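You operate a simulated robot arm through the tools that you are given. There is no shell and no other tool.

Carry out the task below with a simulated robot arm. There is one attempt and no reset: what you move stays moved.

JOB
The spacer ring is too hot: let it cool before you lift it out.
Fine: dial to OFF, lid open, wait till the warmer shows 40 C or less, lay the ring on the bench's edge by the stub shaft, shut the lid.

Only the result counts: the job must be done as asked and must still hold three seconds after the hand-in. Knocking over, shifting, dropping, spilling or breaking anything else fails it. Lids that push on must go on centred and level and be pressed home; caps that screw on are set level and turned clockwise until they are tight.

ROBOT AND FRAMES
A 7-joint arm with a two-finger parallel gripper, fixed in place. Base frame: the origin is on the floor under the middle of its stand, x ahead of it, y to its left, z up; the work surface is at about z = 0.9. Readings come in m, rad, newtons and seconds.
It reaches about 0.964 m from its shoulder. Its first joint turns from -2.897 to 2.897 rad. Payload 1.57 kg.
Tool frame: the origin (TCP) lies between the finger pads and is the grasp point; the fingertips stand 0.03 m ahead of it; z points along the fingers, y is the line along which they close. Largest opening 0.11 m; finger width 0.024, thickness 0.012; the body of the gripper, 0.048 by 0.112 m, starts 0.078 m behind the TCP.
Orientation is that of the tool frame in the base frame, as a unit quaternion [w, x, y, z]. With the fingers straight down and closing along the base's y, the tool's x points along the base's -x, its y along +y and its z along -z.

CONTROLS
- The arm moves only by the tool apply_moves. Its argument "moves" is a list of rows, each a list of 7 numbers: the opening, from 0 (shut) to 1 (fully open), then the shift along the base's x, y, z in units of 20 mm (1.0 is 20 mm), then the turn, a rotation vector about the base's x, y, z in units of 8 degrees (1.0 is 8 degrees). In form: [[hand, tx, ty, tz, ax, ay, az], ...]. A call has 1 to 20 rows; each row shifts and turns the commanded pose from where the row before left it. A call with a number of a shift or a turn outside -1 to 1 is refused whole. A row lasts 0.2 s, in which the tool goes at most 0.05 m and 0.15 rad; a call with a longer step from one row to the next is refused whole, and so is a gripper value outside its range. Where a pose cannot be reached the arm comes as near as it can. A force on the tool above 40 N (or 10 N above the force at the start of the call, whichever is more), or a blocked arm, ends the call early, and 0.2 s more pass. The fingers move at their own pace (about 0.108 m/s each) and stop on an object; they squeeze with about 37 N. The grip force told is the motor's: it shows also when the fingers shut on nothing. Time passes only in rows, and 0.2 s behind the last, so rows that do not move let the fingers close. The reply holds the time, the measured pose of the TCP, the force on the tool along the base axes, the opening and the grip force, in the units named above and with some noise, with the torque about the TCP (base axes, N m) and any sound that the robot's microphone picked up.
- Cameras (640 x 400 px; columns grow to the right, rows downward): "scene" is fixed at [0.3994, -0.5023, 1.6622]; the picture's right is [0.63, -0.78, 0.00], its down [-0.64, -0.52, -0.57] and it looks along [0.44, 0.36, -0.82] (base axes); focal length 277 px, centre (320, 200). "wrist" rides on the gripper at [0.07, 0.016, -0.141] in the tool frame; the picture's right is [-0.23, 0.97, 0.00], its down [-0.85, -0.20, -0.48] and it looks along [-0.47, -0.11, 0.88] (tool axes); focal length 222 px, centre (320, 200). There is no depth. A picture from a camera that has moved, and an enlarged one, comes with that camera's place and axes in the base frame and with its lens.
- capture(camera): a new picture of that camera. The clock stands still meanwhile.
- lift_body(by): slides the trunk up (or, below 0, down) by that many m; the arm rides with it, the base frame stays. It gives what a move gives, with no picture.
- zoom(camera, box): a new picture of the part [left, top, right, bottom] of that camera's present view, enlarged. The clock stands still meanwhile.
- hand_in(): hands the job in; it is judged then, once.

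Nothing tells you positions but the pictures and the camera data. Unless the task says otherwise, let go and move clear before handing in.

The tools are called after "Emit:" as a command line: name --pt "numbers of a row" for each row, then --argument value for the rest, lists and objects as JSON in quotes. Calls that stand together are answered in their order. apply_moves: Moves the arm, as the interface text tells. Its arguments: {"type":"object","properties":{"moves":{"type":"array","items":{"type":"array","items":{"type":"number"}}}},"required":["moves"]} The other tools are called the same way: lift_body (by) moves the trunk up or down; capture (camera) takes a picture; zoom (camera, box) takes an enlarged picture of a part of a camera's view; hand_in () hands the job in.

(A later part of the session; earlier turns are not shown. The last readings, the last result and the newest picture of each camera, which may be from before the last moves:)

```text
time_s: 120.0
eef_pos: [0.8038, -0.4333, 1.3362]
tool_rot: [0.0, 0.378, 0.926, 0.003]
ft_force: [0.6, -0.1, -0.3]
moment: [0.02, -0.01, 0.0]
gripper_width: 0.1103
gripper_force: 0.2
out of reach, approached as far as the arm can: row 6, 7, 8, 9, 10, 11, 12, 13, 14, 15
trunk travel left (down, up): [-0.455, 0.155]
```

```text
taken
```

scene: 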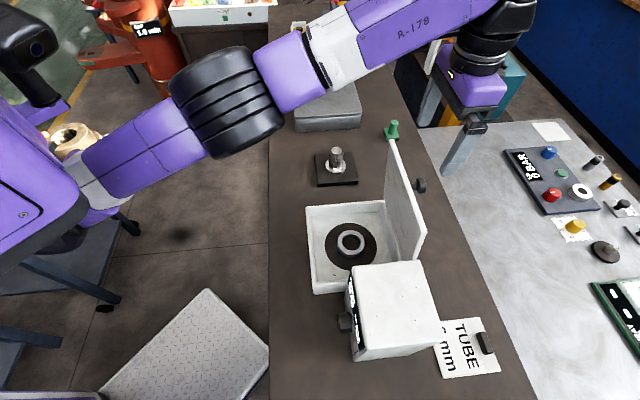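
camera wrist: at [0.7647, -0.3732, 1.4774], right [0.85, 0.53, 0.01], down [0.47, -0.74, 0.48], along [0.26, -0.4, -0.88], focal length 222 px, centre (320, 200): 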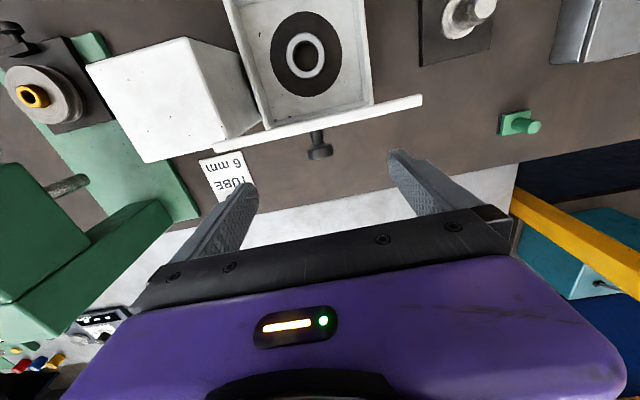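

The arm is nearly stretched out. I'll raise the trunk a bit so the arm can bend, then move inward over the ring.

Emit:
lift_body --by 0.1

Emit:
apply_moves --pt "1 -0.3 0.3 -0.2 0 0 0" --pt "1 -0.4 0.4 -0.3 0 0 0" --pt "1 -0.4 0.4 -0.3 0 0 0" --pt "1 -0.4 0.4 -0.3 0 0 0" --pt "1 0 0 0 0 0 0"

Emit:
capture --camera "scene"

```text
time_s: 121.3
eef_pos: [0.8031, -0.4323, 1.4352]
tool_rot: [0.001, 0.379, 0.926, 0.003]
ft_force: [0.2, -0.9, 0.5]
moment: [-0.02, -0.01, -0.02]
gripper_width: 0.1102
gripper_force: 0.1
trunk travel left (down, up): [-0.555, 0.055]
```

```text
time_s: 122.5
eef_pos: [0.8032, -0.4329, 1.4362]
tool_rot: [0.001, 0.379, 0.925, 0.002]
ft_force: [0.5, -0.3, 0.8]
moment: [0.0, -0.02, -0.01]
gripper_width: 0.1101
gripper_force: 0.0
out of reach, approached as far as the arm can: row 1, 2, 3, 4
trunk travel left (down, up): [-0.555, 0.055]
```

```text
taken
```

scene: 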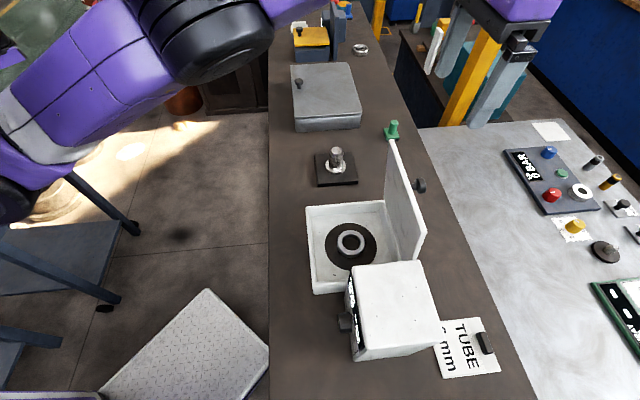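

The arm is stuck at full stretch, so pulling straight in gets nowhere. I'll move sideways and down instead to get off the singular direction.

Emit:
apply_moves --pt "1 0 0 -0.5 0 0 0" --pt "1 0 0 -0.7 0 0 0" --pt "1 0 0 -0.7 0 0 0" --pt "1 0 0 0 0 0 0"

```text
time_s: 123.5
eef_pos: [0.8144, -0.4422, 1.4027]
tool_rot: [-0.001, 0.378, 0.926, 0.003]
ft_force: [0.6, 0.4, 0.0]
moment: [-0.03, 0.02, 0.0]
gripper_width: 0.1101
gripper_force: 0.0
out of reach, approached as far as the arm can: row 1, 2, 3
trunk travel left (down, up): [-0.555, 0.055]
```

Emit:
apply_moves --pt "1 0 0 -0.6 0 0 0" --pt "1 0 0 -0.7 0 0 0" --pt "1 0 0 -0.7 0 0 0" --pt "1 0 0 -0.7 0 0 0" --pt "1 0 0 0 0 0 0"

Emit:
zoom --camera "scene" --box '[0, 0, 320, 200]'

Emit:
capture --camera "scene"

```text
time_s: 124.7
eef_pos: [0.8247, -0.4531, 1.355]
tool_rot: [-0.001, 0.378, 0.926, 0.003]
ft_force: [0.9, 0.5, -0.3]
moment: [-0.01, -0.01, 0.0]
gripper_width: 0.1102
gripper_force: 0.1
out of reach, approached as far as the arm can: row 1, 2, 3, 4
trunk travel left (down, up): [-0.555, 0.055]
```

```text
2.00 times, centred on (160, 100) of scene
camera zoom: at [0.3994, -0.5023, 1.6622], right [0.63, -0.78, 0.0], down [-0.64, -0.52, -0.57], along [0.44, 0.36, -0.82], focal length 554 px, centre (640, 400)
```

zoom: 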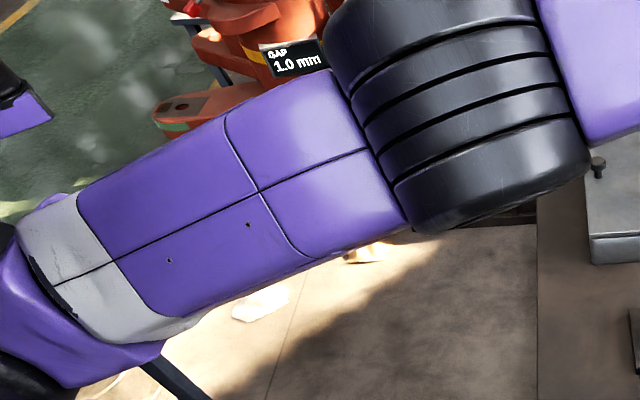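

```text
taken
```

scene: 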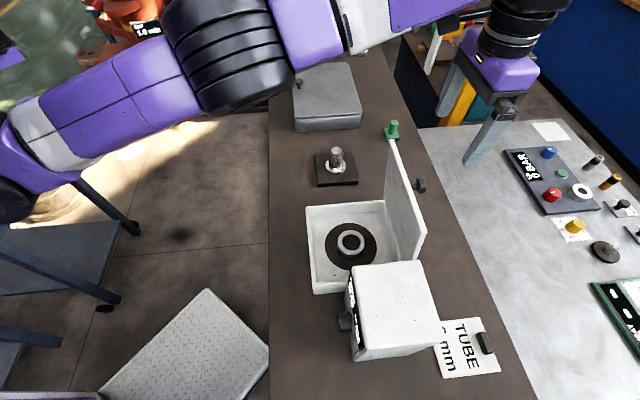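

The elbow seems to be sitting just past its straight point, so inward targets look unreachable. I'll push outward and downward along the reach limit to roll the elbow back over, then come inward.

Emit:
apply_moves --pt "1 0.5 -0.5 -0.4 0 0 0" --pt "1 0.5 -0.5 -0.4 0 0 0" --pt "1 0.5 -0.5 -0.4 0 0 0" --pt "1 0.3 -0.3 -0.4 0 0 0" --pt "1 0 0 0 0 0 0"

Emit:
apply_moves --pt "1 -0.3 0.3 -0.2 0 0 0" --pt "1 -0.5 0.5 0 0 0 0" --pt "1 -0.5 0.5 0 0 0 0" --pt "1 -0.5 0.5 0 0 0 0" --pt "1 0 0 0 0 0 0"

Emit:
capture --camera "scene"

```text
time_s: 125.9
eef_pos: [0.8368, -0.4548, 1.3258]
tool_rot: [0.002, 0.378, 0.926, 0.003]
ft_force: [-0.4, -0.6, -0.7]
moment: [0.0, -0.01, 0.0]
gripper_width: 0.1101
gripper_force: 0.0
out of reach, approached as far as the arm can: row 1, 2, 3, 4
trunk travel left (down, up): [-0.555, 0.055]
```

```text
time_s: 127.1
eef_pos: [0.837, -0.4524, 1.3295]
tool_rot: [0.0, 0.379, 0.925, 0.003]
ft_force: [-1.2, 0.3, 0.3]
moment: [0.01, -0.02, -0.02]
gripper_width: 0.1101
gripper_force: 0.1
out of reach, approached as far as the arm can: row 1, 2, 3, 4
trunk travel left (down, up): [-0.555, 0.055]
```

```text
taken
```

scene: 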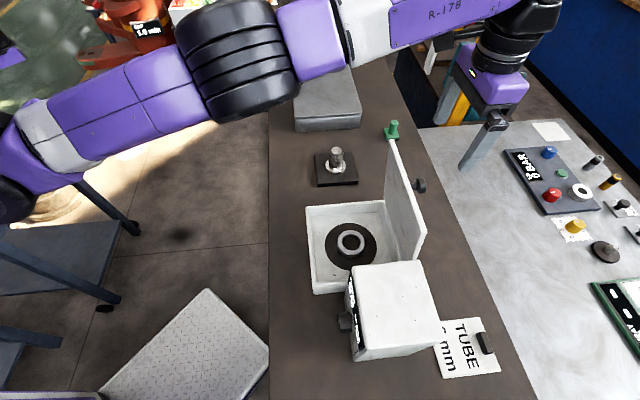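

Still pinned at full reach. I'll swing sideways to open bench space, left of the well and behind it, where I can sweep lower and let the elbow bend.

Emit:
apply_moves --pt "1 0.6 0.6 0 0 0 0" --pt "1 0.6 0.6 0 0 0 0" --pt "1 0.6 0.6 0 0 0 0" --pt "1 0.6 0.6 0 0 0 0" --pt "1 0.6 0.6 0 0 0 0" --pt "1 0.6 0.6 0 0 0 0" --pt "1 0 0 0 0 0 0"

Emit:
capture --camera "scene"

```text
time_s: 128.7
eef_pos: [0.9023, -0.372, 1.328]
tool_rot: [0.001, 0.378, 0.926, 0.002]
ft_force: [0.4, -0.6, -0.1]
moment: [-0.01, -0.01, 0.01]
gripper_width: 0.1102
gripper_force: 0.0
out of reach, approached as far as the arm can: row 3, 5
trunk travel left (down, up): [-0.555, 0.055]
```

```text
taken
```

scene: 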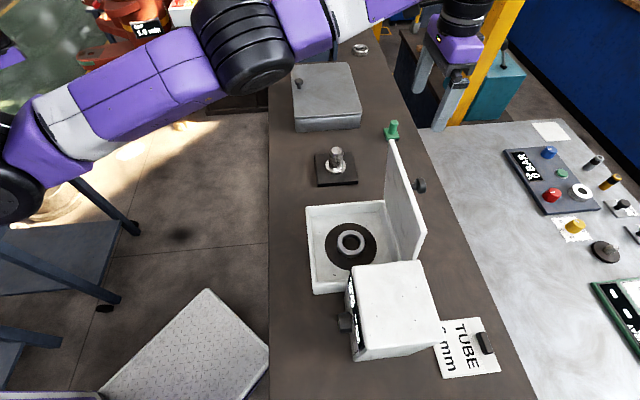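

Emit:
apply_moves --pt "1 0.4 0.6 -0.2 0 0 0" --pt "1 0.4 0.6 -0.2 0 0 0" --pt "1 0.4 0.6 -0.2 0 0 0" --pt "1 0.4 0.6 -0.2 0 0 0" --pt "1 0.4 0.6 -0.2 0 0 0" --pt "1 0.3 0.6 -0.2 0 0 0" --pt "1 0 0 0 0 0 0"

Emit:
capture --camera "scene"

```text
time_s: 130.3
eef_pos: [0.9486, -0.2985, 1.3047]
tool_rot: [0.001, 0.379, 0.926, 0.002]
ft_force: [0.4, 0.4, 0.3]
moment: [-0.01, 0.01, 0.01]
gripper_width: 0.11
gripper_force: 0.0
trunk travel left (down, up): [-0.555, 0.055]
```

```text
taken
```

scene: 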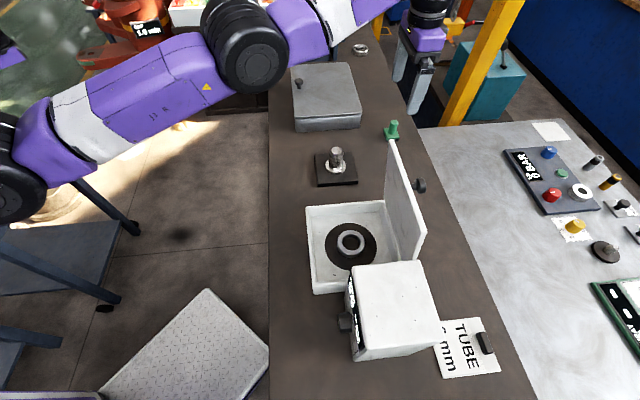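

The arm is free again. I'll keep coming inward toward the robot at this height.

Emit:
apply_moves --pt "1 -0.4 0.4 0 0 0 0" --pt "1 -0.5 0.5 0 0 0 0" --pt "1 -0.5 0.5 0 0 0 0" --pt "1 -0.5 0.5 0 0 0 0" --pt "1 -0.5 0.5 0 0 0 0" --pt "1 -0.5 0.5 0 0 0 0" --pt "1 0 0 0 0 0 0"

Emit:
capture --camera "scene"

```text
time_s: 131.9
eef_pos: [0.8894, -0.2429, 1.3044]
tool_rot: [0.001, 0.378, 0.926, 0.004]
ft_force: [1.3, 0.6, -0.3]
moment: [-0.04, -0.02, -0.02]
gripper_width: 0.11
gripper_force: 0.1
out of reach, approached as far as the arm can: row 1, 2
trunk travel left (down, up): [-0.555, 0.055]
```

```text
taken
```

scene: 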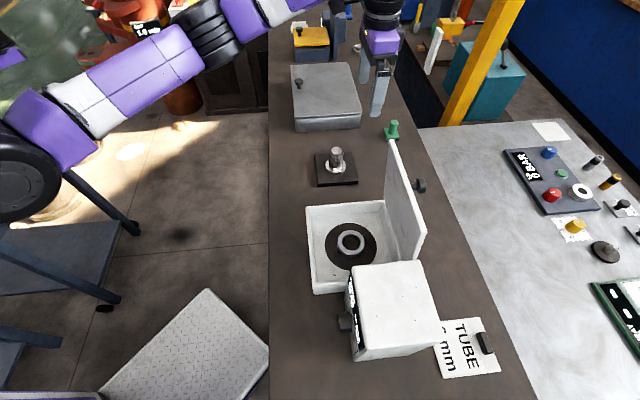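

The elbow is bending properly now. I'll move over the ring, staying in front of the open lid.

Emit:
apply_moves --pt "1 -0.6 0.2 0 0 0 0" --pt "1 -0.6 0.1 0 0 0 0" --pt "1 -0.6 -0.4 0 0 0 0" --pt "1 -0.6 -0.5 0 0 0 0" --pt "1 -0.6 -0.55 0 0 0 0" --pt "1 -0.6 -0.55 0 0 0 0" --pt "1 -0.6 -0.55 0 0 0 0" --pt "1 -0.6 -0.55 0 0 0 0" --pt "1 -0.65 -0.6 0 0 0 0" --pt "1 -0.65 -0.6 0 0 0 0" --pt "1 -0.65 -0.6 0 0 0 0" --pt "1 -0.65 -0.6 0 0 0 0" --pt "1 -0.65 -0.55 0 0 0 0" --pt "1 0 0 0 0 0 0"

Emit:
capture --camera "wrist"

Emit:
zoom --camera "scene" --box '[0, 0, 320, 400]'

```text
time_s: 134.9
eef_pos: [0.7287, -0.3577, 1.3033]
tool_rot: [0.002, 0.379, 0.925, 0.003]
ft_force: [-0.3, 0.0, 1.0]
moment: [0.03, 0.01, 0.0]
gripper_width: 0.1098
gripper_force: 0.1
trunk travel left (down, up): [-0.555, 0.055]
```

```text
taken
camera wrist: at [0.6901, -0.2983, 1.4457], right [0.84, 0.53, 0.0], down [0.47, -0.74, 0.48], along [0.26, -0.4, -0.88], focal length 222 px, centre (320, 200)
```

wrist: 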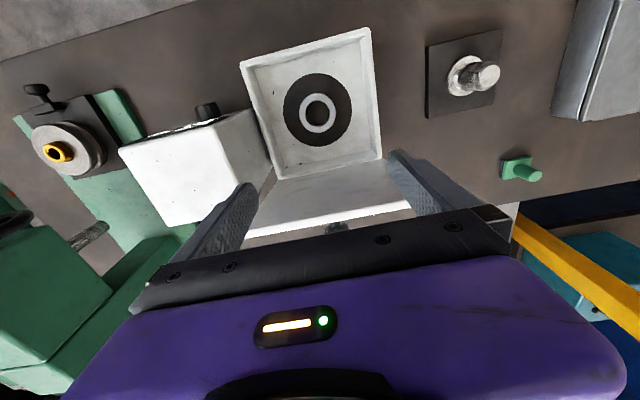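

```text
1.00 times, centred on (160, 200) of scene (not enlarged: the box is as wide or as high as the picture)
camera zoom: at [0.3994, -0.5023, 1.6622], right [0.63, -0.78, 0.0], down [-0.64, -0.52, -0.57], along [0.44, 0.36, -0.82], focal length 277 px, centre (480, 200)
```

zoom: 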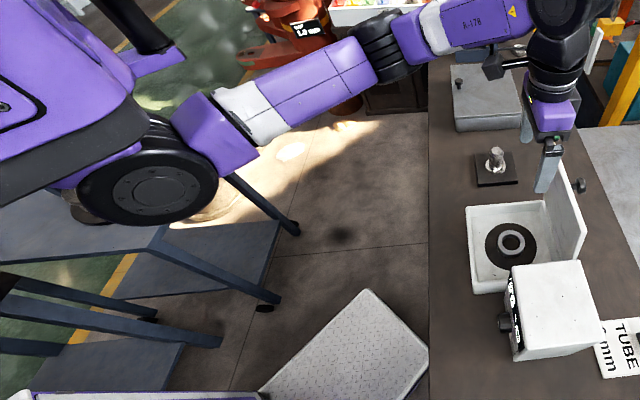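

I'm over the ring. I'll zoom in on it from both cameras to get its position, height and size.

Emit:
zoom --camera "wrist" --box '[240, 30, 400, 190]'

Emit:
zoom --camera "scene" --box '[300, 190, 420, 300]'

```text
2.50 times, centred on (320, 110) of wrist
camera zoom: at [0.6901, -0.2983, 1.4457], right [0.84, 0.53, 0.0], down [0.47, -0.74, 0.48], along [0.26, -0.4, -0.88], focal length 555 px, centre (320, 425)
```

zoom: 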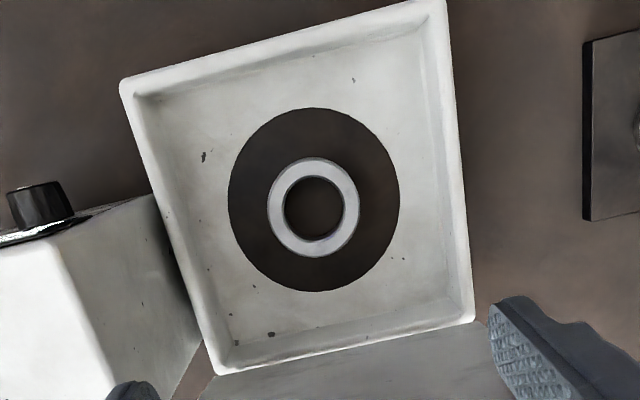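

```text
3.64 times, centred on (360, 245) of scene
camera zoom: at [0.3994, -0.5023, 1.6622], right [0.63, -0.78, 0.0], down [-0.64, -0.52, -0.57], along [0.44, 0.36, -0.82], focal length 1007 px, centre (174, 36)
```

zoom: 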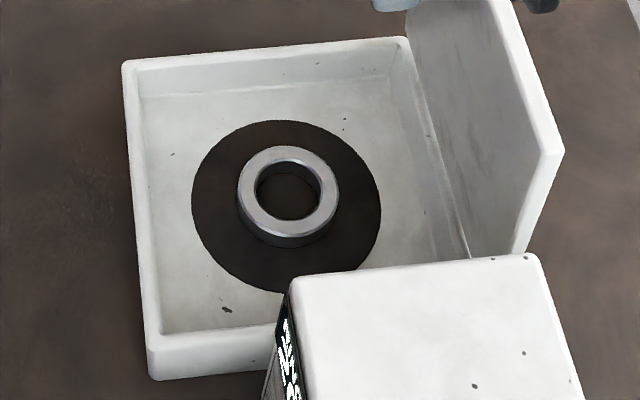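

The ring centre is at about a=0.760, b=0.260, with its top at z≈0.955. It is roughly 78 mm across and 19 mm tall. I'll centre over it and descend partway.

Emit:
apply_moves --pt "1 -0.18 0.11 -0.5 0 0 0" --pt "1 -0.18 0.11 -0.8 0 0 0" --pt "1 0 0 -0.9 0 0 0" --pt "1 0 0 -0.9 0 0 0" --pt "1 0 0 -0.9 0 0 0" --pt "1 0 0 -0.9 0 0 0" --pt "1 0 0 -0.9 0 0 0" --pt "1 0 0 -0.9 0 0 0" --pt "1 0 0 -0.9 0 0 0" --pt "1 0 0 -0.9 0 0 0" --pt "1 0 0 -0.9 0 0 0" --pt "1 0 0 -0.9 0 0 0" --pt "1 0 0 -0.9 0 0 0" --pt "1 0 0 0 0 0 0"

Emit:
capture --camera "wrist"

Emit:
capture --camera "scene"

```text
time_s: 137.9
eef_pos: [0.7217, -0.354, 1.0807]
tool_rot: [0.001, 0.379, 0.925, 0.003]
ft_force: [0.1, -0.3, 0.0]
moment: [0.0, 0.02, 0.0]
gripper_width: 0.11
gripper_force: 0.0
trunk travel left (down, up): [-0.555, 0.055]
```

```text
taken
camera wrist: at [0.6834, -0.2936, 1.2216], right [0.85, 0.53, 0.01], down [0.47, -0.74, 0.48], along [0.26, -0.4, -0.88], focal length 222 px, centre (320, 200)
```

wrist: 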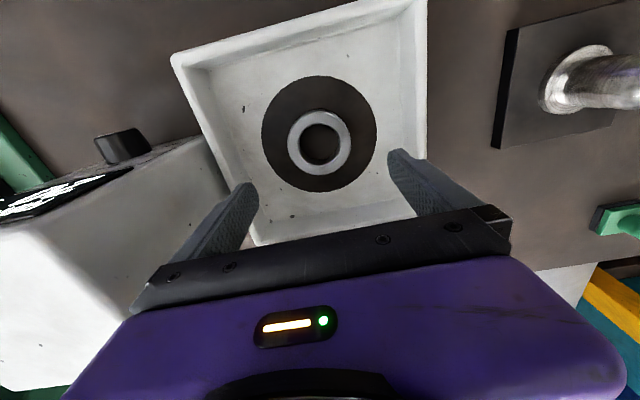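

```text
taken
```

scene: 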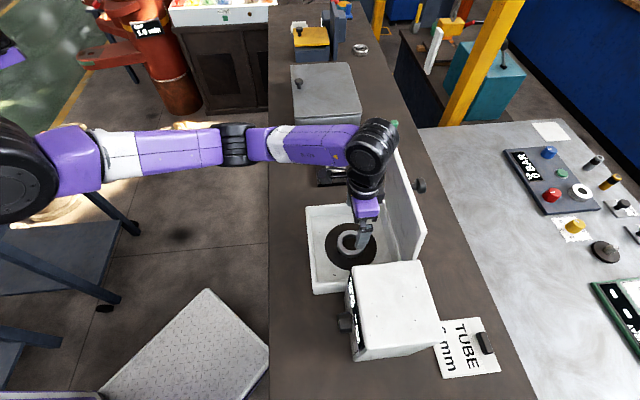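

Centred within a few millimetres. I'll descend the rest of the way to ring height.

Emit:
apply_moves --pt "1 -0.05 0.05 -0.6 0 0 0" --pt "1 -0.05 0.05 -0.8 0 0 0" --pt "1 0 0 -0.8 0 0 0" --pt "1 0 0 -0.8 0 0 0" --pt "1 0 0 -0.8 0 0 0" --pt "1 0 0 -0.7 0 0 0" --pt "1 0 0 -0.6 0 0 0" --pt "1 0 0 -0.3 0 0 0" --pt "1 0 0 0 0 0 0"

Emit:
capture --camera "wrist"

Emit:
zoom --camera "scene" --box '[290, 90, 450, 300]'

```text
time_s: 139.9
eef_pos: [0.7199, -0.351, 0.9721]
tool_rot: [0.001, 0.379, 0.925, 0.003]
ft_force: [0.4, 0.4, -0.2]
moment: [-0.01, 0.01, -0.03]
gripper_width: 0.11
gripper_force: 0.1
trunk travel left (down, up): [-0.555, 0.055]
```

```text
taken
camera wrist: at [0.681, -0.2915, 1.114], right [0.84, 0.53, 0.01], down [0.47, -0.74, 0.48], along [0.26, -0.4, -0.88], focal length 222 px, centre (320, 200)
```

wrist: 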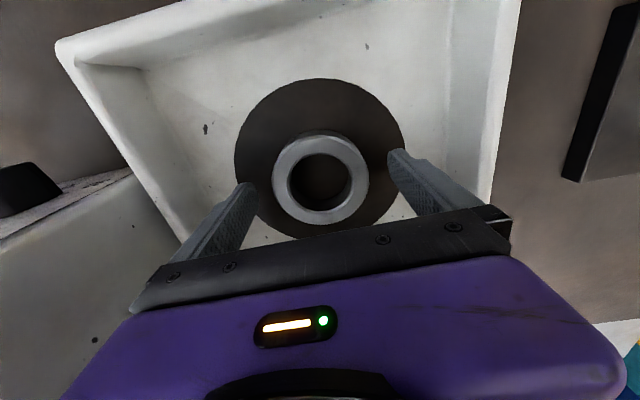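

```text
1.90 times, centred on (370, 195) of scene
camera zoom: at [0.3994, -0.5023, 1.6622], right [0.63, -0.78, 0.0], down [-0.64, -0.52, -0.57], along [0.44, 0.36, -0.82], focal length 527 px, centre (225, 210)
```

zoom: 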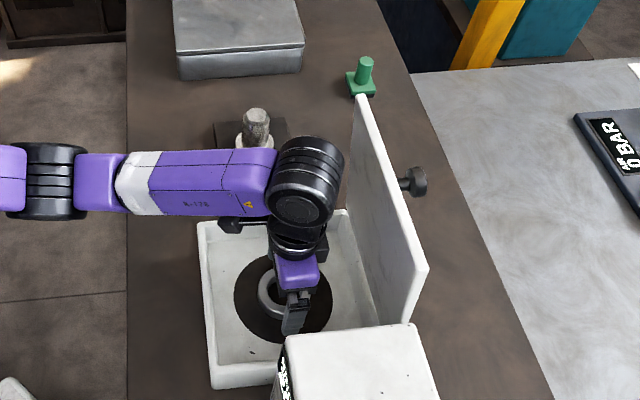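

The ring is between the fingers, and the last display reading was 20 °C. I'll adjust 3 mm and close on the ring.

Emit:
apply_moves --pt "1 -0.1 0.1 -0.1 0 0 0" --pt "0.9 0 0 0 0 0 0" --pt "0.8 0 0 0 0 0 0" --pt "0.72 0 0 0 0 0 0" --pt "0.6 0 0 0 0 0 0" --pt "0.3 0 0 0 0 0 0" --pt "0 0 0 0 0 0 0" --pt "0 0 0 0 0 0 0"

Emit:
capture --camera "wrist"

```text
time_s: 141.7
eef_pos: [0.7171, -0.35, 0.9708]
tool_rot: [0.001, 0.379, 0.925, 0.002]
ft_force: [0.1, -0.4, 0.5]
moment: [0.05, 0.01, 0.0]
gripper_width: 0.0757
gripper_force: 37.0
trunk travel left (down, up): [-0.555, 0.055]
```

```text
taken
camera wrist: at [0.679, -0.2895, 1.1121], right [0.85, 0.53, 0.01], down [0.47, -0.74, 0.48], along [0.26, -0.4, -0.88], focal length 222 px, centre (320, 200)
```

wrist: 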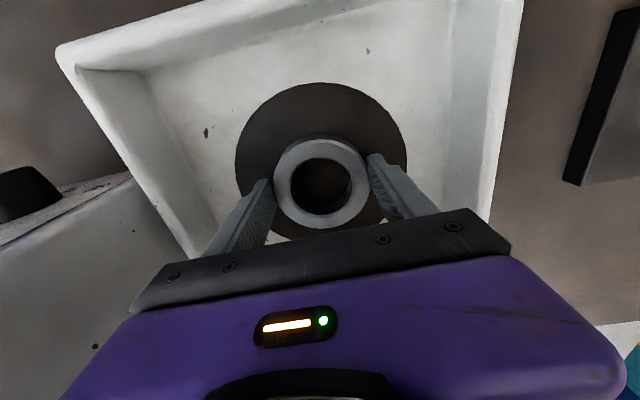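

The ring is gripped at 75.7 mm. I'll lift slowly and check it hangs level.

Emit:
apply_moves --pt "0 0 0 0.2 0 0 0" --pt "0 0 0 0.4 0 0 0" --pt "0 0 0 0.5 0 0 0" --pt "0 0 0 0.5 0 0 0" --pt "0 0 0 0 0 0 0"

Emit:
capture --camera "wrist"

Emit:
zoom --camera "scene" --box '[290, 170, 430, 300]'

```text
time_s: 142.9
eef_pos: [0.7167, -0.3489, 1.0024]
tool_rot: [0.0, 0.379, 0.925, 0.002]
ft_force: [0.0, 0.4, -2.1]
moment: [0.0, 0.01, 0.0]
gripper_width: 0.0758
gripper_force: 37.5
trunk travel left (down, up): [-0.555, 0.055]
```

```text
taken
camera wrist: at [0.6791, -0.2893, 1.1441], right [0.84, 0.53, 0.0], down [0.47, -0.74, 0.48], along [0.26, -0.4, -0.88], focal length 222 px, centre (320, 200)
```

wrist: 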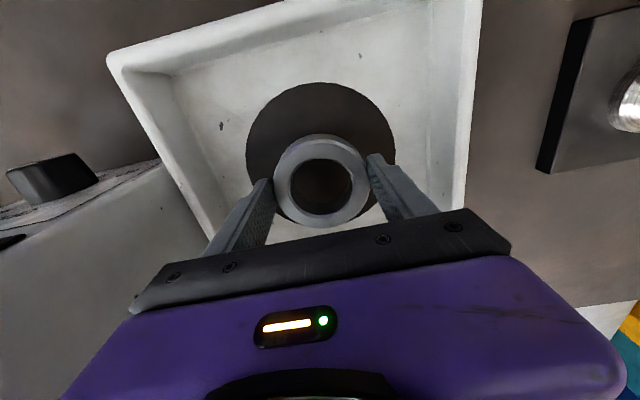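

```text
3.08 times, centred on (360, 235) of scene
camera zoom: at [0.3994, -0.5023, 1.6622], right [0.63, -0.78, 0.0], down [-0.64, -0.52, -0.57], along [0.44, 0.36, -0.82], focal length 852 px, centre (197, 92)
```

zoom: 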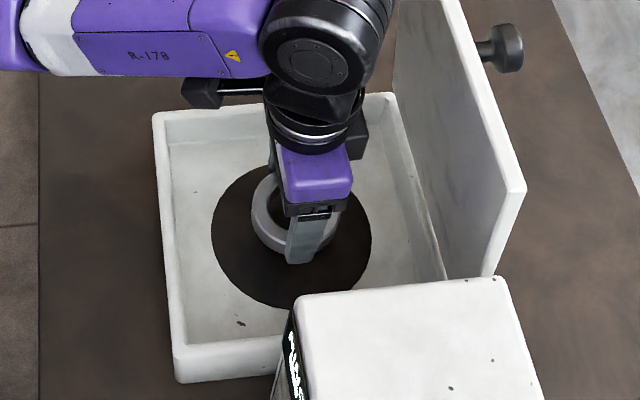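

The ring is lifted and level. I'll raise it above the rim, back away from the lid, then carry it left toward the bench edge in front of the stub shaft.

Emit:
apply_moves --pt "0 0 0 0.7 0 0 0" --pt "0 0 0 0.8 0 0 0" --pt "0 0 0 0.8 0 0 0" --pt "0 0 0 0.8 0 0 0" --pt "0 0 0 0.8 0 0 0" --pt "0 0 0 0.8 0 0 0" --pt "0 0 0 0.8 0 0 0" --pt "0 -0.4 0.4 0.4 0 0 0" --pt "0 -0.6 0.6 0 0 0 0" --pt "0 -0.6 0.6 0 0 0 0" --pt "0 -0.6 0.6 0 0 0 0" --pt "0 -0.6 0.6 0 0 0 0" --pt "0 -0.6 0.6 0 0 0 0" --pt "0 -0.6 0.6 0 0 0 0" --pt "0 0 0 0 0 0 0"

Emit:
capture --camera "scene"

Emit:
capture --camera "wrist"

```text
time_s: 146.1
eef_pos: [0.6367, -0.2696, 1.1201]
tool_rot: [0.001, 0.378, 0.926, 0.002]
ft_force: [0.0, -0.2, -1.6]
moment: [0.02, 0.03, -0.05]
gripper_width: 0.0761
gripper_force: 36.9
trunk travel left (down, up): [-0.555, 0.055]
```

```text
taken
```

scene: 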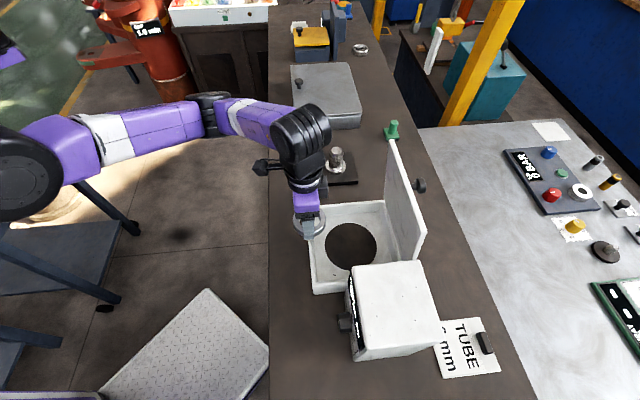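

```text
taken
camera wrist: at [0.5988, -0.2095, 1.2617], right [0.84, 0.54, 0.01], down [0.47, -0.74, 0.48], along [0.26, -0.4, -0.88], focal length 222 px, centre (320, 200)
```

wrist: 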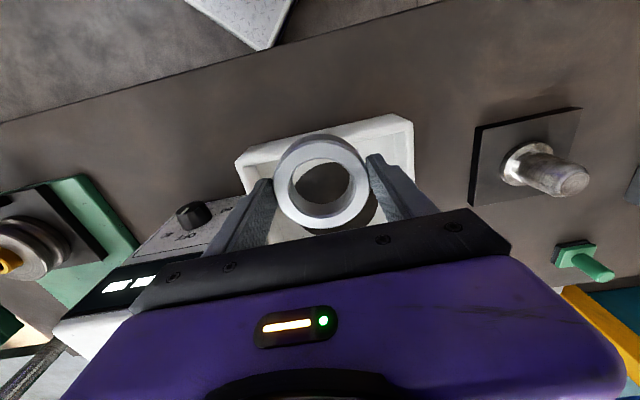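

The bench edge measures a≈0.52. I'll carry the ring to a≈0.59, b≈0.574, on the open strip between the edge and the shaft's plate.

Emit:
apply_moves --pt "0 0.3 0.5 0 0 0 0" --pt "0 0.55 0.76 0 0 0 0" --pt "0 0.55 0.76 0 0 0 0" --pt "0 0.55 0.76 0 0 0 0" --pt "0 0.55 0.76 0 0 0 0" --pt "0 0.55 0.76 0 0 0 0" --pt "0 0.55 0.76 0 0 0 0" --pt "0 0.55 0.76 0 0 0 0" --pt "0 0.55 0.76 0 0 0 0" --pt "0 0.55 0.76 0 0 0 0" --pt "0 0.55 0.76 0 0 0 0" --pt "0 0.55 0.76 0 0 0 0" --pt "0 0.55 0.76 0 0 0 0" --pt "0 0.55 0.76 0 0 0 0" --pt "0 0.55 0.76 0 0 0 0" --pt "0 0.55 0.76 0 0 0 0" --pt "0 0.55 0.76 0 0 0 0" --pt "0 0.3 0.4 0 0 0 0" --pt "0 0 0 0 0 0 0"

Emit:
capture --camera "scene"

Emit:
capture --camera "wrist"

```text
time_s: 150.1
eef_pos: [0.8251, -0.0091, 1.1196]
tool_rot: [0.002, 0.378, 0.926, 0.003]
ft_force: [0.4, 0.3, -1.9]
moment: [0.02, 0.01, -0.01]
gripper_width: 0.0757
gripper_force: 37.5
trunk travel left (down, up): [-0.555, 0.055]
```

```text
taken
```

scene: 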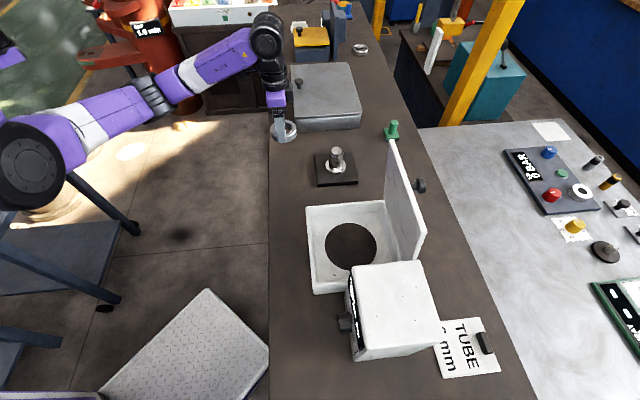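

```text
taken
camera wrist: at [0.7871, 0.0516, 1.2621], right [0.84, 0.53, 0.01], down [0.47, -0.74, 0.48], along [0.26, -0.4, -0.88], focal length 222 px, centre (320, 200)
```

wrist: 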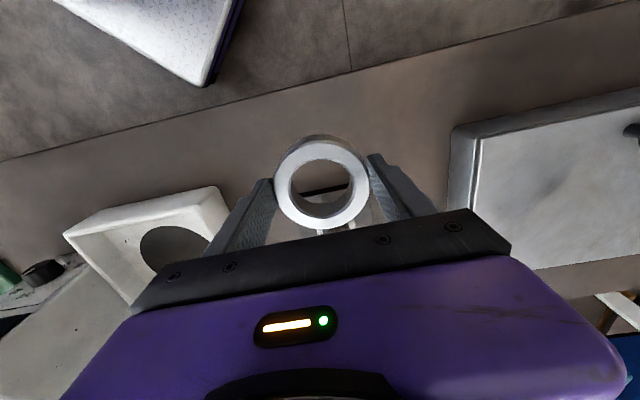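

Positioned in front of the shaft, clear of the plate and the grey box. I'll descend to just above the bench.

Emit:
apply_moves --pt "0 0 0 -0.5 0 0 0" --pt "0 0 0 -0.8 0 0 0" --pt "0 0 0 -0.9 0 0 0" --pt "0 0 0 -0.9 0 0 0" --pt "0 0 0 -0.9 0 0 0" --pt "0 0 0 -0.9 0 0 0" --pt "0 0 0 -0.9 0 0 0" --pt "0 0 0 -0.9 0 0 0" --pt "0 0 0 -0.9 0 0 0" --pt "0 0 0 -0.7 0 0 0" --pt "0 0 0 -0.3 0 0 0" --pt "0 0 0 0 0 0 0"

Emit:
capture --camera "wrist"

Emit:
zoom --camera "scene" --box '[240, 100, 370, 220]'

```text
time_s: 152.7
eef_pos: [0.8254, -0.0079, 0.948]
tool_rot: [0.001, 0.379, 0.925, 0.003]
ft_force: [0.8, -0.6, -1.1]
moment: [0.02, 0.04, -0.02]
gripper_width: 0.0758
gripper_force: 37.1
trunk travel left (down, up): [-0.555, 0.055]
```

```text
taken
camera wrist: at [0.787, 0.0521, 1.0897], right [0.84, 0.53, 0.0], down [0.47, -0.74, 0.48], along [0.26, -0.4, -0.88], focal length 222 px, centre (320, 200)
```

wrist: 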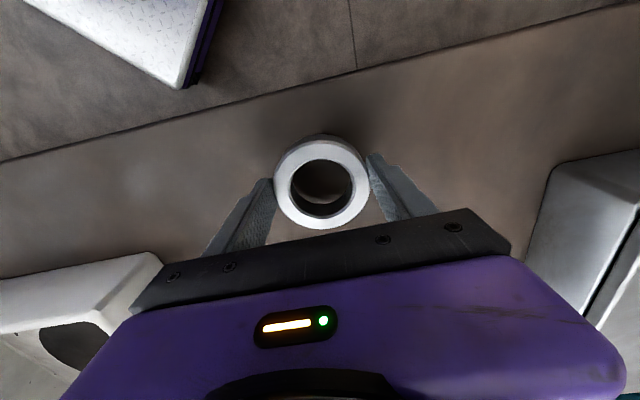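

```text
3.33 times, centred on (305, 160) of scene
camera zoom: at [0.3994, -0.5023, 1.6622], right [0.63, -0.78, 0.0], down [-0.64, -0.52, -0.57], along [0.44, 0.36, -0.82], focal length 923 px, centre (370, 333)
```

zoom: 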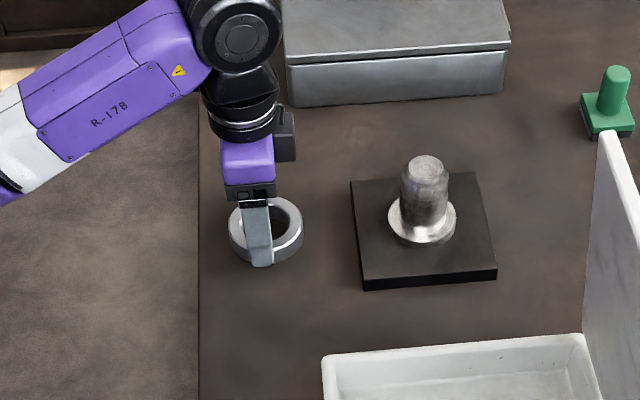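

The ring is just above the bench, about halfway between the edge and the plate. I'll lower it in 2 mm steps until it touches.

Emit:
apply_moves --pt "0 0 0 -0.12 0 0 0" --pt "0 0 0 -0.12 0 0 0" --pt "0 0 0 -0.12 0 0 0" --pt "0 0 0 -0.1 0 0 0" --pt "0 0 0 0 0 0 0"

Emit:
apply_moves --pt "0 0 0 -0.1 0 0 0" --pt "0 0 0 0 0 0 0"

```text
time_s: 153.9
eef_pos: [0.8264, -0.0077, 0.9415]
tool_rot: [0.0, 0.38, 0.925, 0.002]
ft_force: [-5.2, -2.1, 17.8]
moment: [-0.19, 0.77, -0.1]
gripper_width: 0.0758
gripper_force: 36.9
trunk travel left (down, up): [-0.555, 0.055]
```

```text
time_s: 154.5
eef_pos: [0.8255, -0.0093, 0.9384]
tool_rot: [0.003, 0.38, 0.925, 0.003]
ft_force: [-4.2, -3.1, 30.4]
moment: [-0.33, 0.26, -0.34]
gripper_width: 0.0755
gripper_force: 37.1
trunk travel left (down, up): [-0.555, 0.055]
```

The ring is on the bench (contact force is up). I'll ease off about 1.5 mm and open gently.

Emit:
apply_moves --pt "0 0 0 0.1 0 0 0" --pt "0 0 0 0 0 0 0"

Emit:
apply_moves --pt "0.7 0 0 0 0 0 0" --pt "0.73 0 0 0 0 0 0" --pt "0.8 0 0 0 0 0 0" --pt "1 0 0 0 0 0 0" --pt "1 0 0 0 0 0 0"

Emit:
capture --camera "wrist"

Emit:
zoom --camera "scene" --box '[240, 100, 370, 220]'

```text
time_s: 155.1
eef_pos: [0.8265, -0.0087, 0.9383]
tool_rot: [0.001, 0.379, 0.926, 0.002]
ft_force: [4.2, -1.5, 10.5]
moment: [-0.31, -0.62, 0.02]
gripper_width: 0.0754
gripper_force: 36.9
trunk travel left (down, up): [-0.555, 0.055]
```

```text
time_s: 156.3
eef_pos: [0.8259, -0.0076, 0.9382]
tool_rot: [0.001, 0.379, 0.925, 0.003]
ft_force: [0.5, -0.3, 0.4]
moment: [-0.04, -0.03, 0.02]
gripper_width: 0.11
gripper_force: 0.1
trunk travel left (down, up): [-0.555, 0.055]
```

```text
taken
camera wrist: at [0.7871, 0.0518, 1.0806], right [0.84, 0.53, 0.01], down [0.47, -0.74, 0.48], along [0.26, -0.4, -0.88], focal length 222 px, centre (320, 200)
```

wrist: 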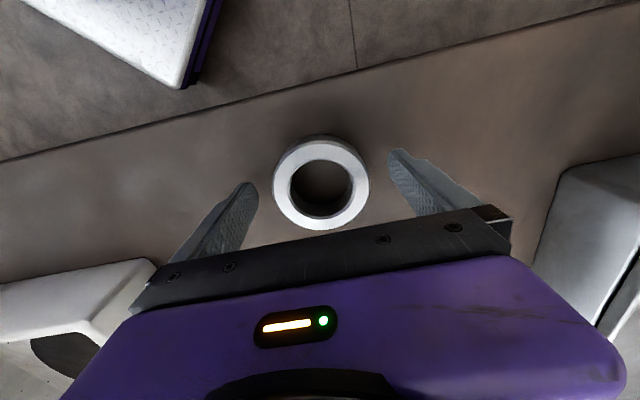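

```text
3.33 times, centred on (305, 160) of scene
camera zoom: at [0.3994, -0.5023, 1.6622], right [0.63, -0.78, 0.0], down [-0.64, -0.52, -0.57], along [0.44, 0.36, -0.82], focal length 923 px, centre (370, 333)
```

zoom: 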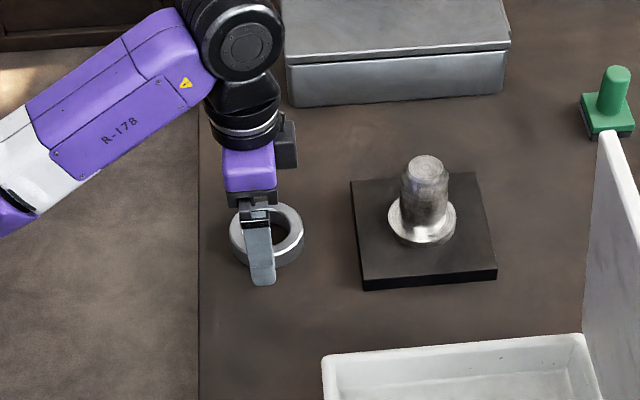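

The ring is lying flat on the bench by the shaft, released. I'll lift straight up off it, starting with the trunk, then go back to close the lid.

Emit:
lift_body --by 0.05

Emit:
apply_moves --pt "1 0 0 0.5 0 0 0" --pt "1 0 0 0.8 0 0 0" --pt "1 0 0 0.9 0 0 0" --pt "1 0 0 0.9 0 0 0" --pt "1 0 0 0.9 0 0 0" --pt "1 0 0 0.9 0 0 0" --pt "1 0 0 0.9 0 0 0" --pt "1 0 0 0.9 0 0 0" --pt "1 0 0 0.9 0 0 0" --pt "1 0 0 0.9 0 0 0" --pt "1 0 0 0.9 0 0 0" --pt "1 0 0 0.9 0 0 0" --pt "1 0 0 0.9 0 0 0" --pt "1 0 0 0.9 0 0 0" --pt "1 0 0 0.9 0 0 0" --pt "1 0 0 0.9 0 0 0" --pt "1 0 0 0.9 0 0 0" --pt "1 0 0 0.6 0 0 0" --pt "1 0 0 0 0 0 0"

Emit:
capture --camera "scene"

```text
time_s: 157.2
eef_pos: [0.8256, -0.0091, 0.9882]
tool_rot: [0.001, 0.379, 0.925, 0.003]
ft_force: [0.1, -0.1, 0.0]
moment: [-0.01, 0.0, 0.0]
gripper_width: 0.11
gripper_force: 0.1
trunk travel left (down, up): [-0.605, 0.005]
```

```text
time_s: 161.2
eef_pos: [0.8264, -0.0084, 1.2972]
tool_rot: [0.001, 0.379, 0.926, 0.002]
ft_force: [0.1, -0.1, -0.3]
moment: [0.0, 0.0, 0.0]
gripper_width: 0.1101
gripper_force: 0.1
trunk travel left (down, up): [-0.605, 0.005]
```

```text
taken
```

scene: 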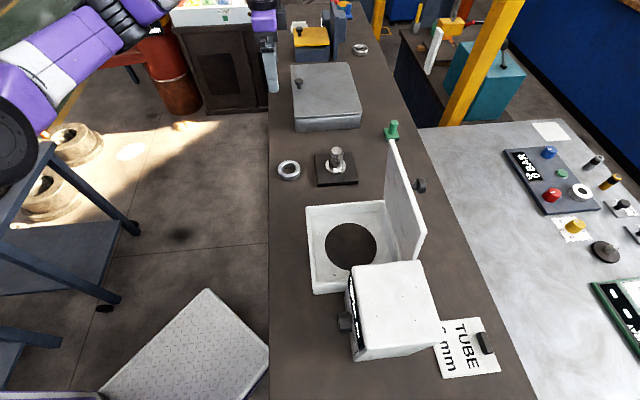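

The ring rests by the shaft near the bench edge, and the lid is still standing open. I'll move back over to the lid knob at this height.

Emit:
apply_moves --pt "0.8 0 -0.5 0 0 0 0" --pt "0.7 0 -0.8 0 0 0 0" --pt "0.6 0 -0.9 0 0 0 0" --pt "0.6 0 -0.9 0 0 0 0" --pt "0.6 0 -0.9 0 0 0 0" --pt "0.6 0 -0.9 0 0 0 0" --pt "0.6 0 -0.9 0 0 0 0" --pt "0.6 0 -0.9 0 0 0 0" --pt "0.6 0 -0.9 0 0 0 0" --pt "0.6 0 -0.9 0 0 0 0" --pt "0.6 0 -0.9 0 0 0 0" --pt "0.6 0 -0.9 0 0 0 0" --pt "0.6 0 -0.9 0 0 0 0" --pt "0.6 0 -0.9 0 0 0 0" --pt "0.6 0 -0.9 0 0 0 0" --pt "0.6 0 -0.9 0 0 0 0" --pt "0.6 0 0 0 0 0 0"

Emit:
capture --camera "wrist"

Emit:
capture --camera "scene"

```text
time_s: 164.8
eef_pos: [0.8249, -0.2864, 1.2967]
tool_rot: [0.001, 0.378, 0.926, 0.002]
ft_force: [-0.5, -0.7, -0.8]
moment: [-0.03, 0.0, 0.01]
gripper_width: 0.066
gripper_force: 0.1
trunk travel left (down, up): [-0.605, 0.005]
```

```text
taken
camera wrist: at [0.787, -0.2266, 1.4383], right [0.84, 0.53, 0.01], down [0.47, -0.74, 0.48], along [0.26, -0.4, -0.88], focal length 222 px, centre (320, 200)
```

wrist: 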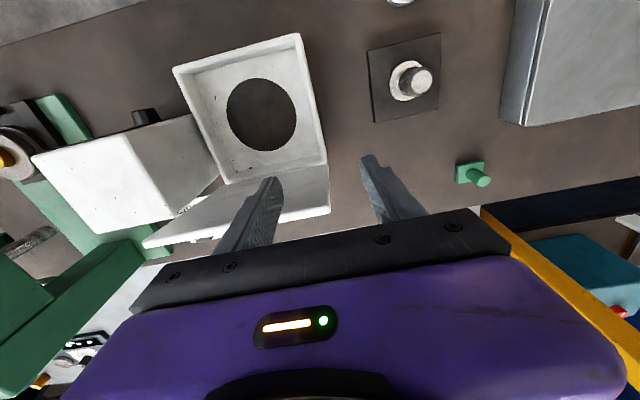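

```text
taken
```

scene: 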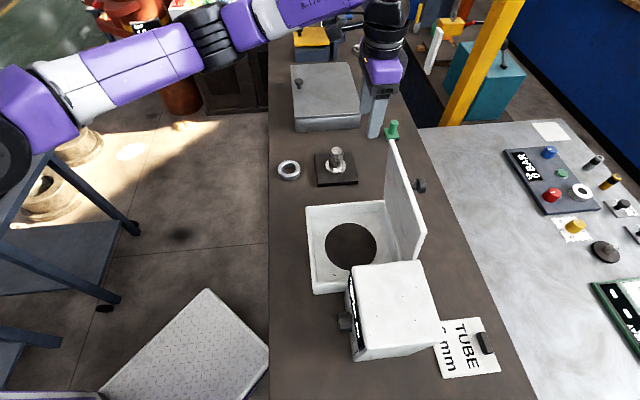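

Emit:
apply_moves --pt "0.6 0 -0.8 0 0 0 0" --pt "0.6 -0.05 -0.9 0 0 0 0" --pt "0.6 -0.05 -0.9 0 0 0 0" --pt "0.6 -0.05 -0.9 0 0 0 0" --pt "0.6 -0.05 -0.9 0 0 0 0" --pt "0.6 -0.05 -0.9 0 0 0 0" --pt "0.6 -0.05 -0.9 0 0 0 0" --pt "0.6 -0.05 -0.9 0 0 0 0" --pt "0.6 -0.16 -1 0 0 0 0" --pt "0.6 0 0 0 0 0 0"

Emit:
capture --camera "wrist"

Emit:
capture --camera "scene"

```text
time_s: 167.0
eef_pos: [0.815, -0.4494, 1.297]
tool_rot: [0.001, 0.379, 0.925, 0.002]
ft_force: [0.1, 0.1, -0.4]
moment: [0.05, -0.01, -0.01]
gripper_width: 0.0656
gripper_force: 0.0
trunk travel left (down, up): [-0.605, 0.005]
```

```text
taken
camera wrist: at [0.7767, -0.3888, 1.4388], right [0.85, 0.53, 0.01], down [0.47, -0.74, 0.48], along [0.26, -0.4, -0.88], focal length 222 px, centre (320, 200)
```

wrist: 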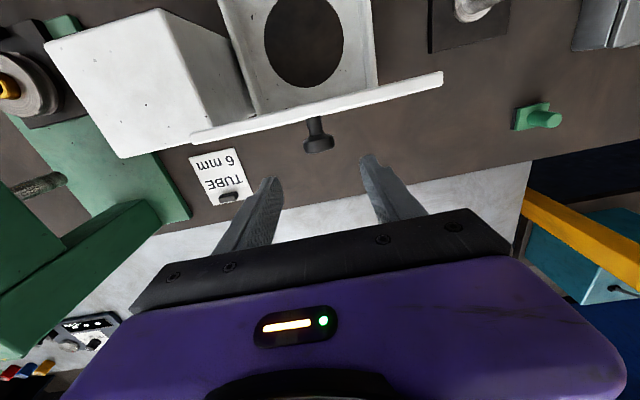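

```text
taken
```

scene: 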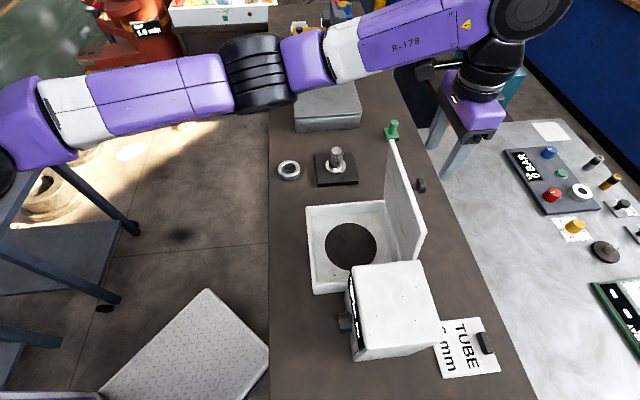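

I'm behind the lid, aligned with the knob. I'll lower to straddle the knob and grip it.

Emit:
apply_moves --pt "0.6 -0.07 0.07 -0.5 0 0 0" --pt "0.6 -0.07 0.07 -0.7 0 0 0" --pt "0.6 0 0 -0.8 0 0 0" --pt "0.6 0 0 -0.8 0 0 0" --pt "0.6 0 0 -0.7 0 0 0" --pt "0.6 0 0 -0.48 0 0 0" --pt "0.6 0 0 0 0 0 0"

Emit:
capture --camera "wrist"

Emit:
zoom --camera "scene" --box '[350, 90, 490, 270]'

```text
time_s: 168.6
eef_pos: [0.812, -0.4467, 1.2173]
tool_rot: [0.002, 0.378, 0.926, 0.001]
ft_force: [-0.5, -0.2, 0.0]
moment: [0.0, 0.02, -0.01]
gripper_width: 0.0659
gripper_force: 0.1
trunk travel left (down, up): [-0.605, 0.005]
```

```text
taken
camera wrist: at [0.7739, -0.3857, 1.3593], right [0.85, 0.53, 0.0], down [0.47, -0.74, 0.48], along [0.26, -0.4, -0.88], focal length 222 px, centre (320, 200)
```

wrist: 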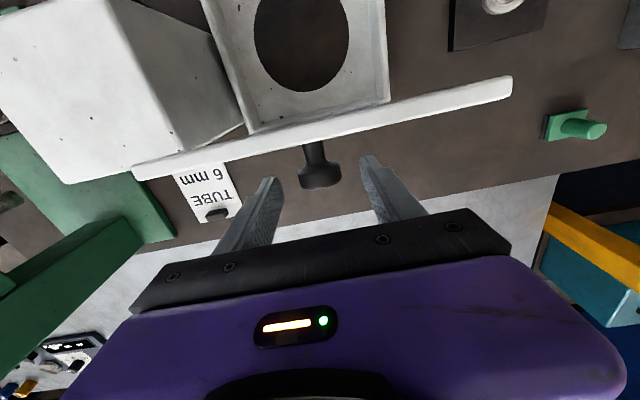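

```text
2.22 times, centred on (420, 180) of scene
camera zoom: at [0.3994, -0.5023, 1.6622], right [0.63, -0.78, 0.0], down [-0.64, -0.52, -0.57], along [0.44, 0.36, -0.82], focal length 615 px, centre (98, 244)
```

zoom: 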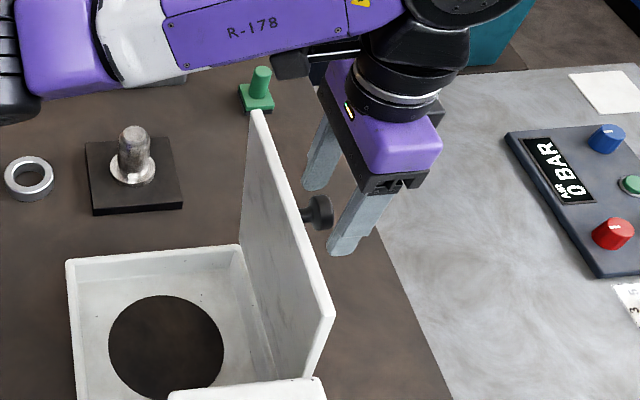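

Emit:
apply_moves --pt "0.45 0 0 0 0 0 0" --pt "0.35 0 0 0 0 0 0" --pt "0.2 0 0 0 0 0 0" --pt "0 0 0 0 0 0 0" --pt "0 0 0 0 0 0 0"

Emit:
capture --camera "wrist"

```text
time_s: 169.8
eef_pos: [0.813, -0.4461, 1.2174]
tool_rot: [0.001, 0.379, 0.925, 0.003]
ft_force: [5.5, 4.1, -0.1]
moment: [0.09, -0.26, -0.23]
gripper_width: 0.0335
gripper_force: 41.3
trunk travel left (down, up): [-0.605, 0.005]
```

```text
taken
camera wrist: at [0.7743, -0.3852, 1.3594], right [0.84, 0.54, 0.01], down [0.47, -0.74, 0.48], along [0.26, -0.4, -0.88], focal length 222 px, centre (320, 200)
```

wrist: 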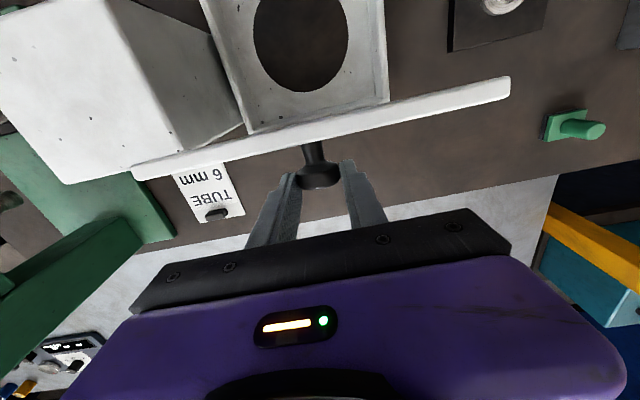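

I have the knob. I'll reverse the arc to bring the lid down under control.

Emit:
apply_moves --pt "0 -0.5 0.5 -0.0175 0 0 0" --pt "0 -0.534 0.534 -0.0175 0 0 0" --pt "0 -0.525 0.525 -0.1225 0 0 0" --pt "0 -0.525 0.525 -0.1225 0 0 0" --pt "0 0 0 0 0 0 0"

Emit:
apply_moves --pt "0 -0.509 0.509 -0.225 0 0 0" --pt "0 -0.509 0.509 -0.225 0 0 0" --pt "0 -0.481 0.481 -0.32 0 0 0" --pt "0 -0.481 0.481 -0.32 0 0 0" --pt "0 0 0 0 0 0 0"

Emit:
capture --camera "scene"

```text
time_s: 171.0
eef_pos: [0.7719, -0.403, 1.2121]
tool_rot: [0.0, 0.378, 0.926, 0.003]
ft_force: [9.4, 2.9, 3.3]
moment: [-0.68, -1.18, -0.21]
gripper_width: 0.0336
gripper_force: 41.3
trunk travel left (down, up): [-0.605, 0.005]
```

```text
time_s: 172.2
eef_pos: [0.7318, -0.3632, 1.1889]
tool_rot: [0.0, 0.378, 0.926, 0.003]
ft_force: [12.9, 0.4, -4.1]
moment: [-0.77, -1.16, 0.0]
gripper_width: 0.0335
gripper_force: 41.4
trunk travel left (down, up): [-0.605, 0.005]
```

```text
taken
```

scene: 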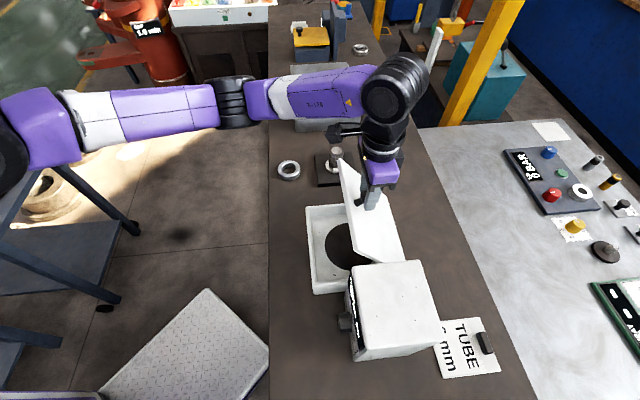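

The lid is following well at about half-closed. Continuing the arc down.

Emit:
apply_moves --pt "0 -0.4455 0.4455 -0.415 0 0 0" --pt "0 -0.4455 0.4455 -0.415 0 0 0" --pt "0 -0.4 0.4 -0.4975 0 0 0" --pt "0 -0.4 0.4 -0.4975 0 0 0" --pt "0 0 0 0 0 0 0"

Emit:
apply_moves --pt "0 -0.348 0.348 -0.57 0 0 0" --pt "0 -0.348 0.348 -0.57 0 0 0" --pt "0 -0.288 0.288 -0.635 0 0 0" --pt "0 -0.288 0.288 -0.635 0 0 0" --pt "0 0 0 0 0 0 0"

Emit:
capture --camera "scene"

```text
time_s: 173.4
eef_pos: [0.6985, -0.3298, 1.1523]
tool_rot: [0.001, 0.378, 0.926, 0.002]
ft_force: [10.2, 0.6, 1.0]
moment: [-0.82, -1.12, -0.12]
gripper_width: 0.0336
gripper_force: 41.5
trunk travel left (down, up): [-0.605, 0.005]
```

```text
time_s: 174.6
eef_pos: [0.6729, -0.304, 1.1046]
tool_rot: [0.001, 0.378, 0.926, 0.003]
ft_force: [11.2, 1.6, 3.3]
moment: [-0.92, -0.99, 0.13]
gripper_width: 0.0335
gripper_force: 41.3
trunk travel left (down, up): [-0.605, 0.005]
```

```text
taken
```

scene: 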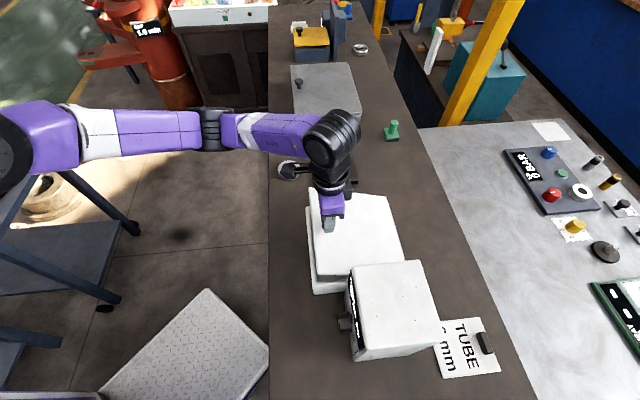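

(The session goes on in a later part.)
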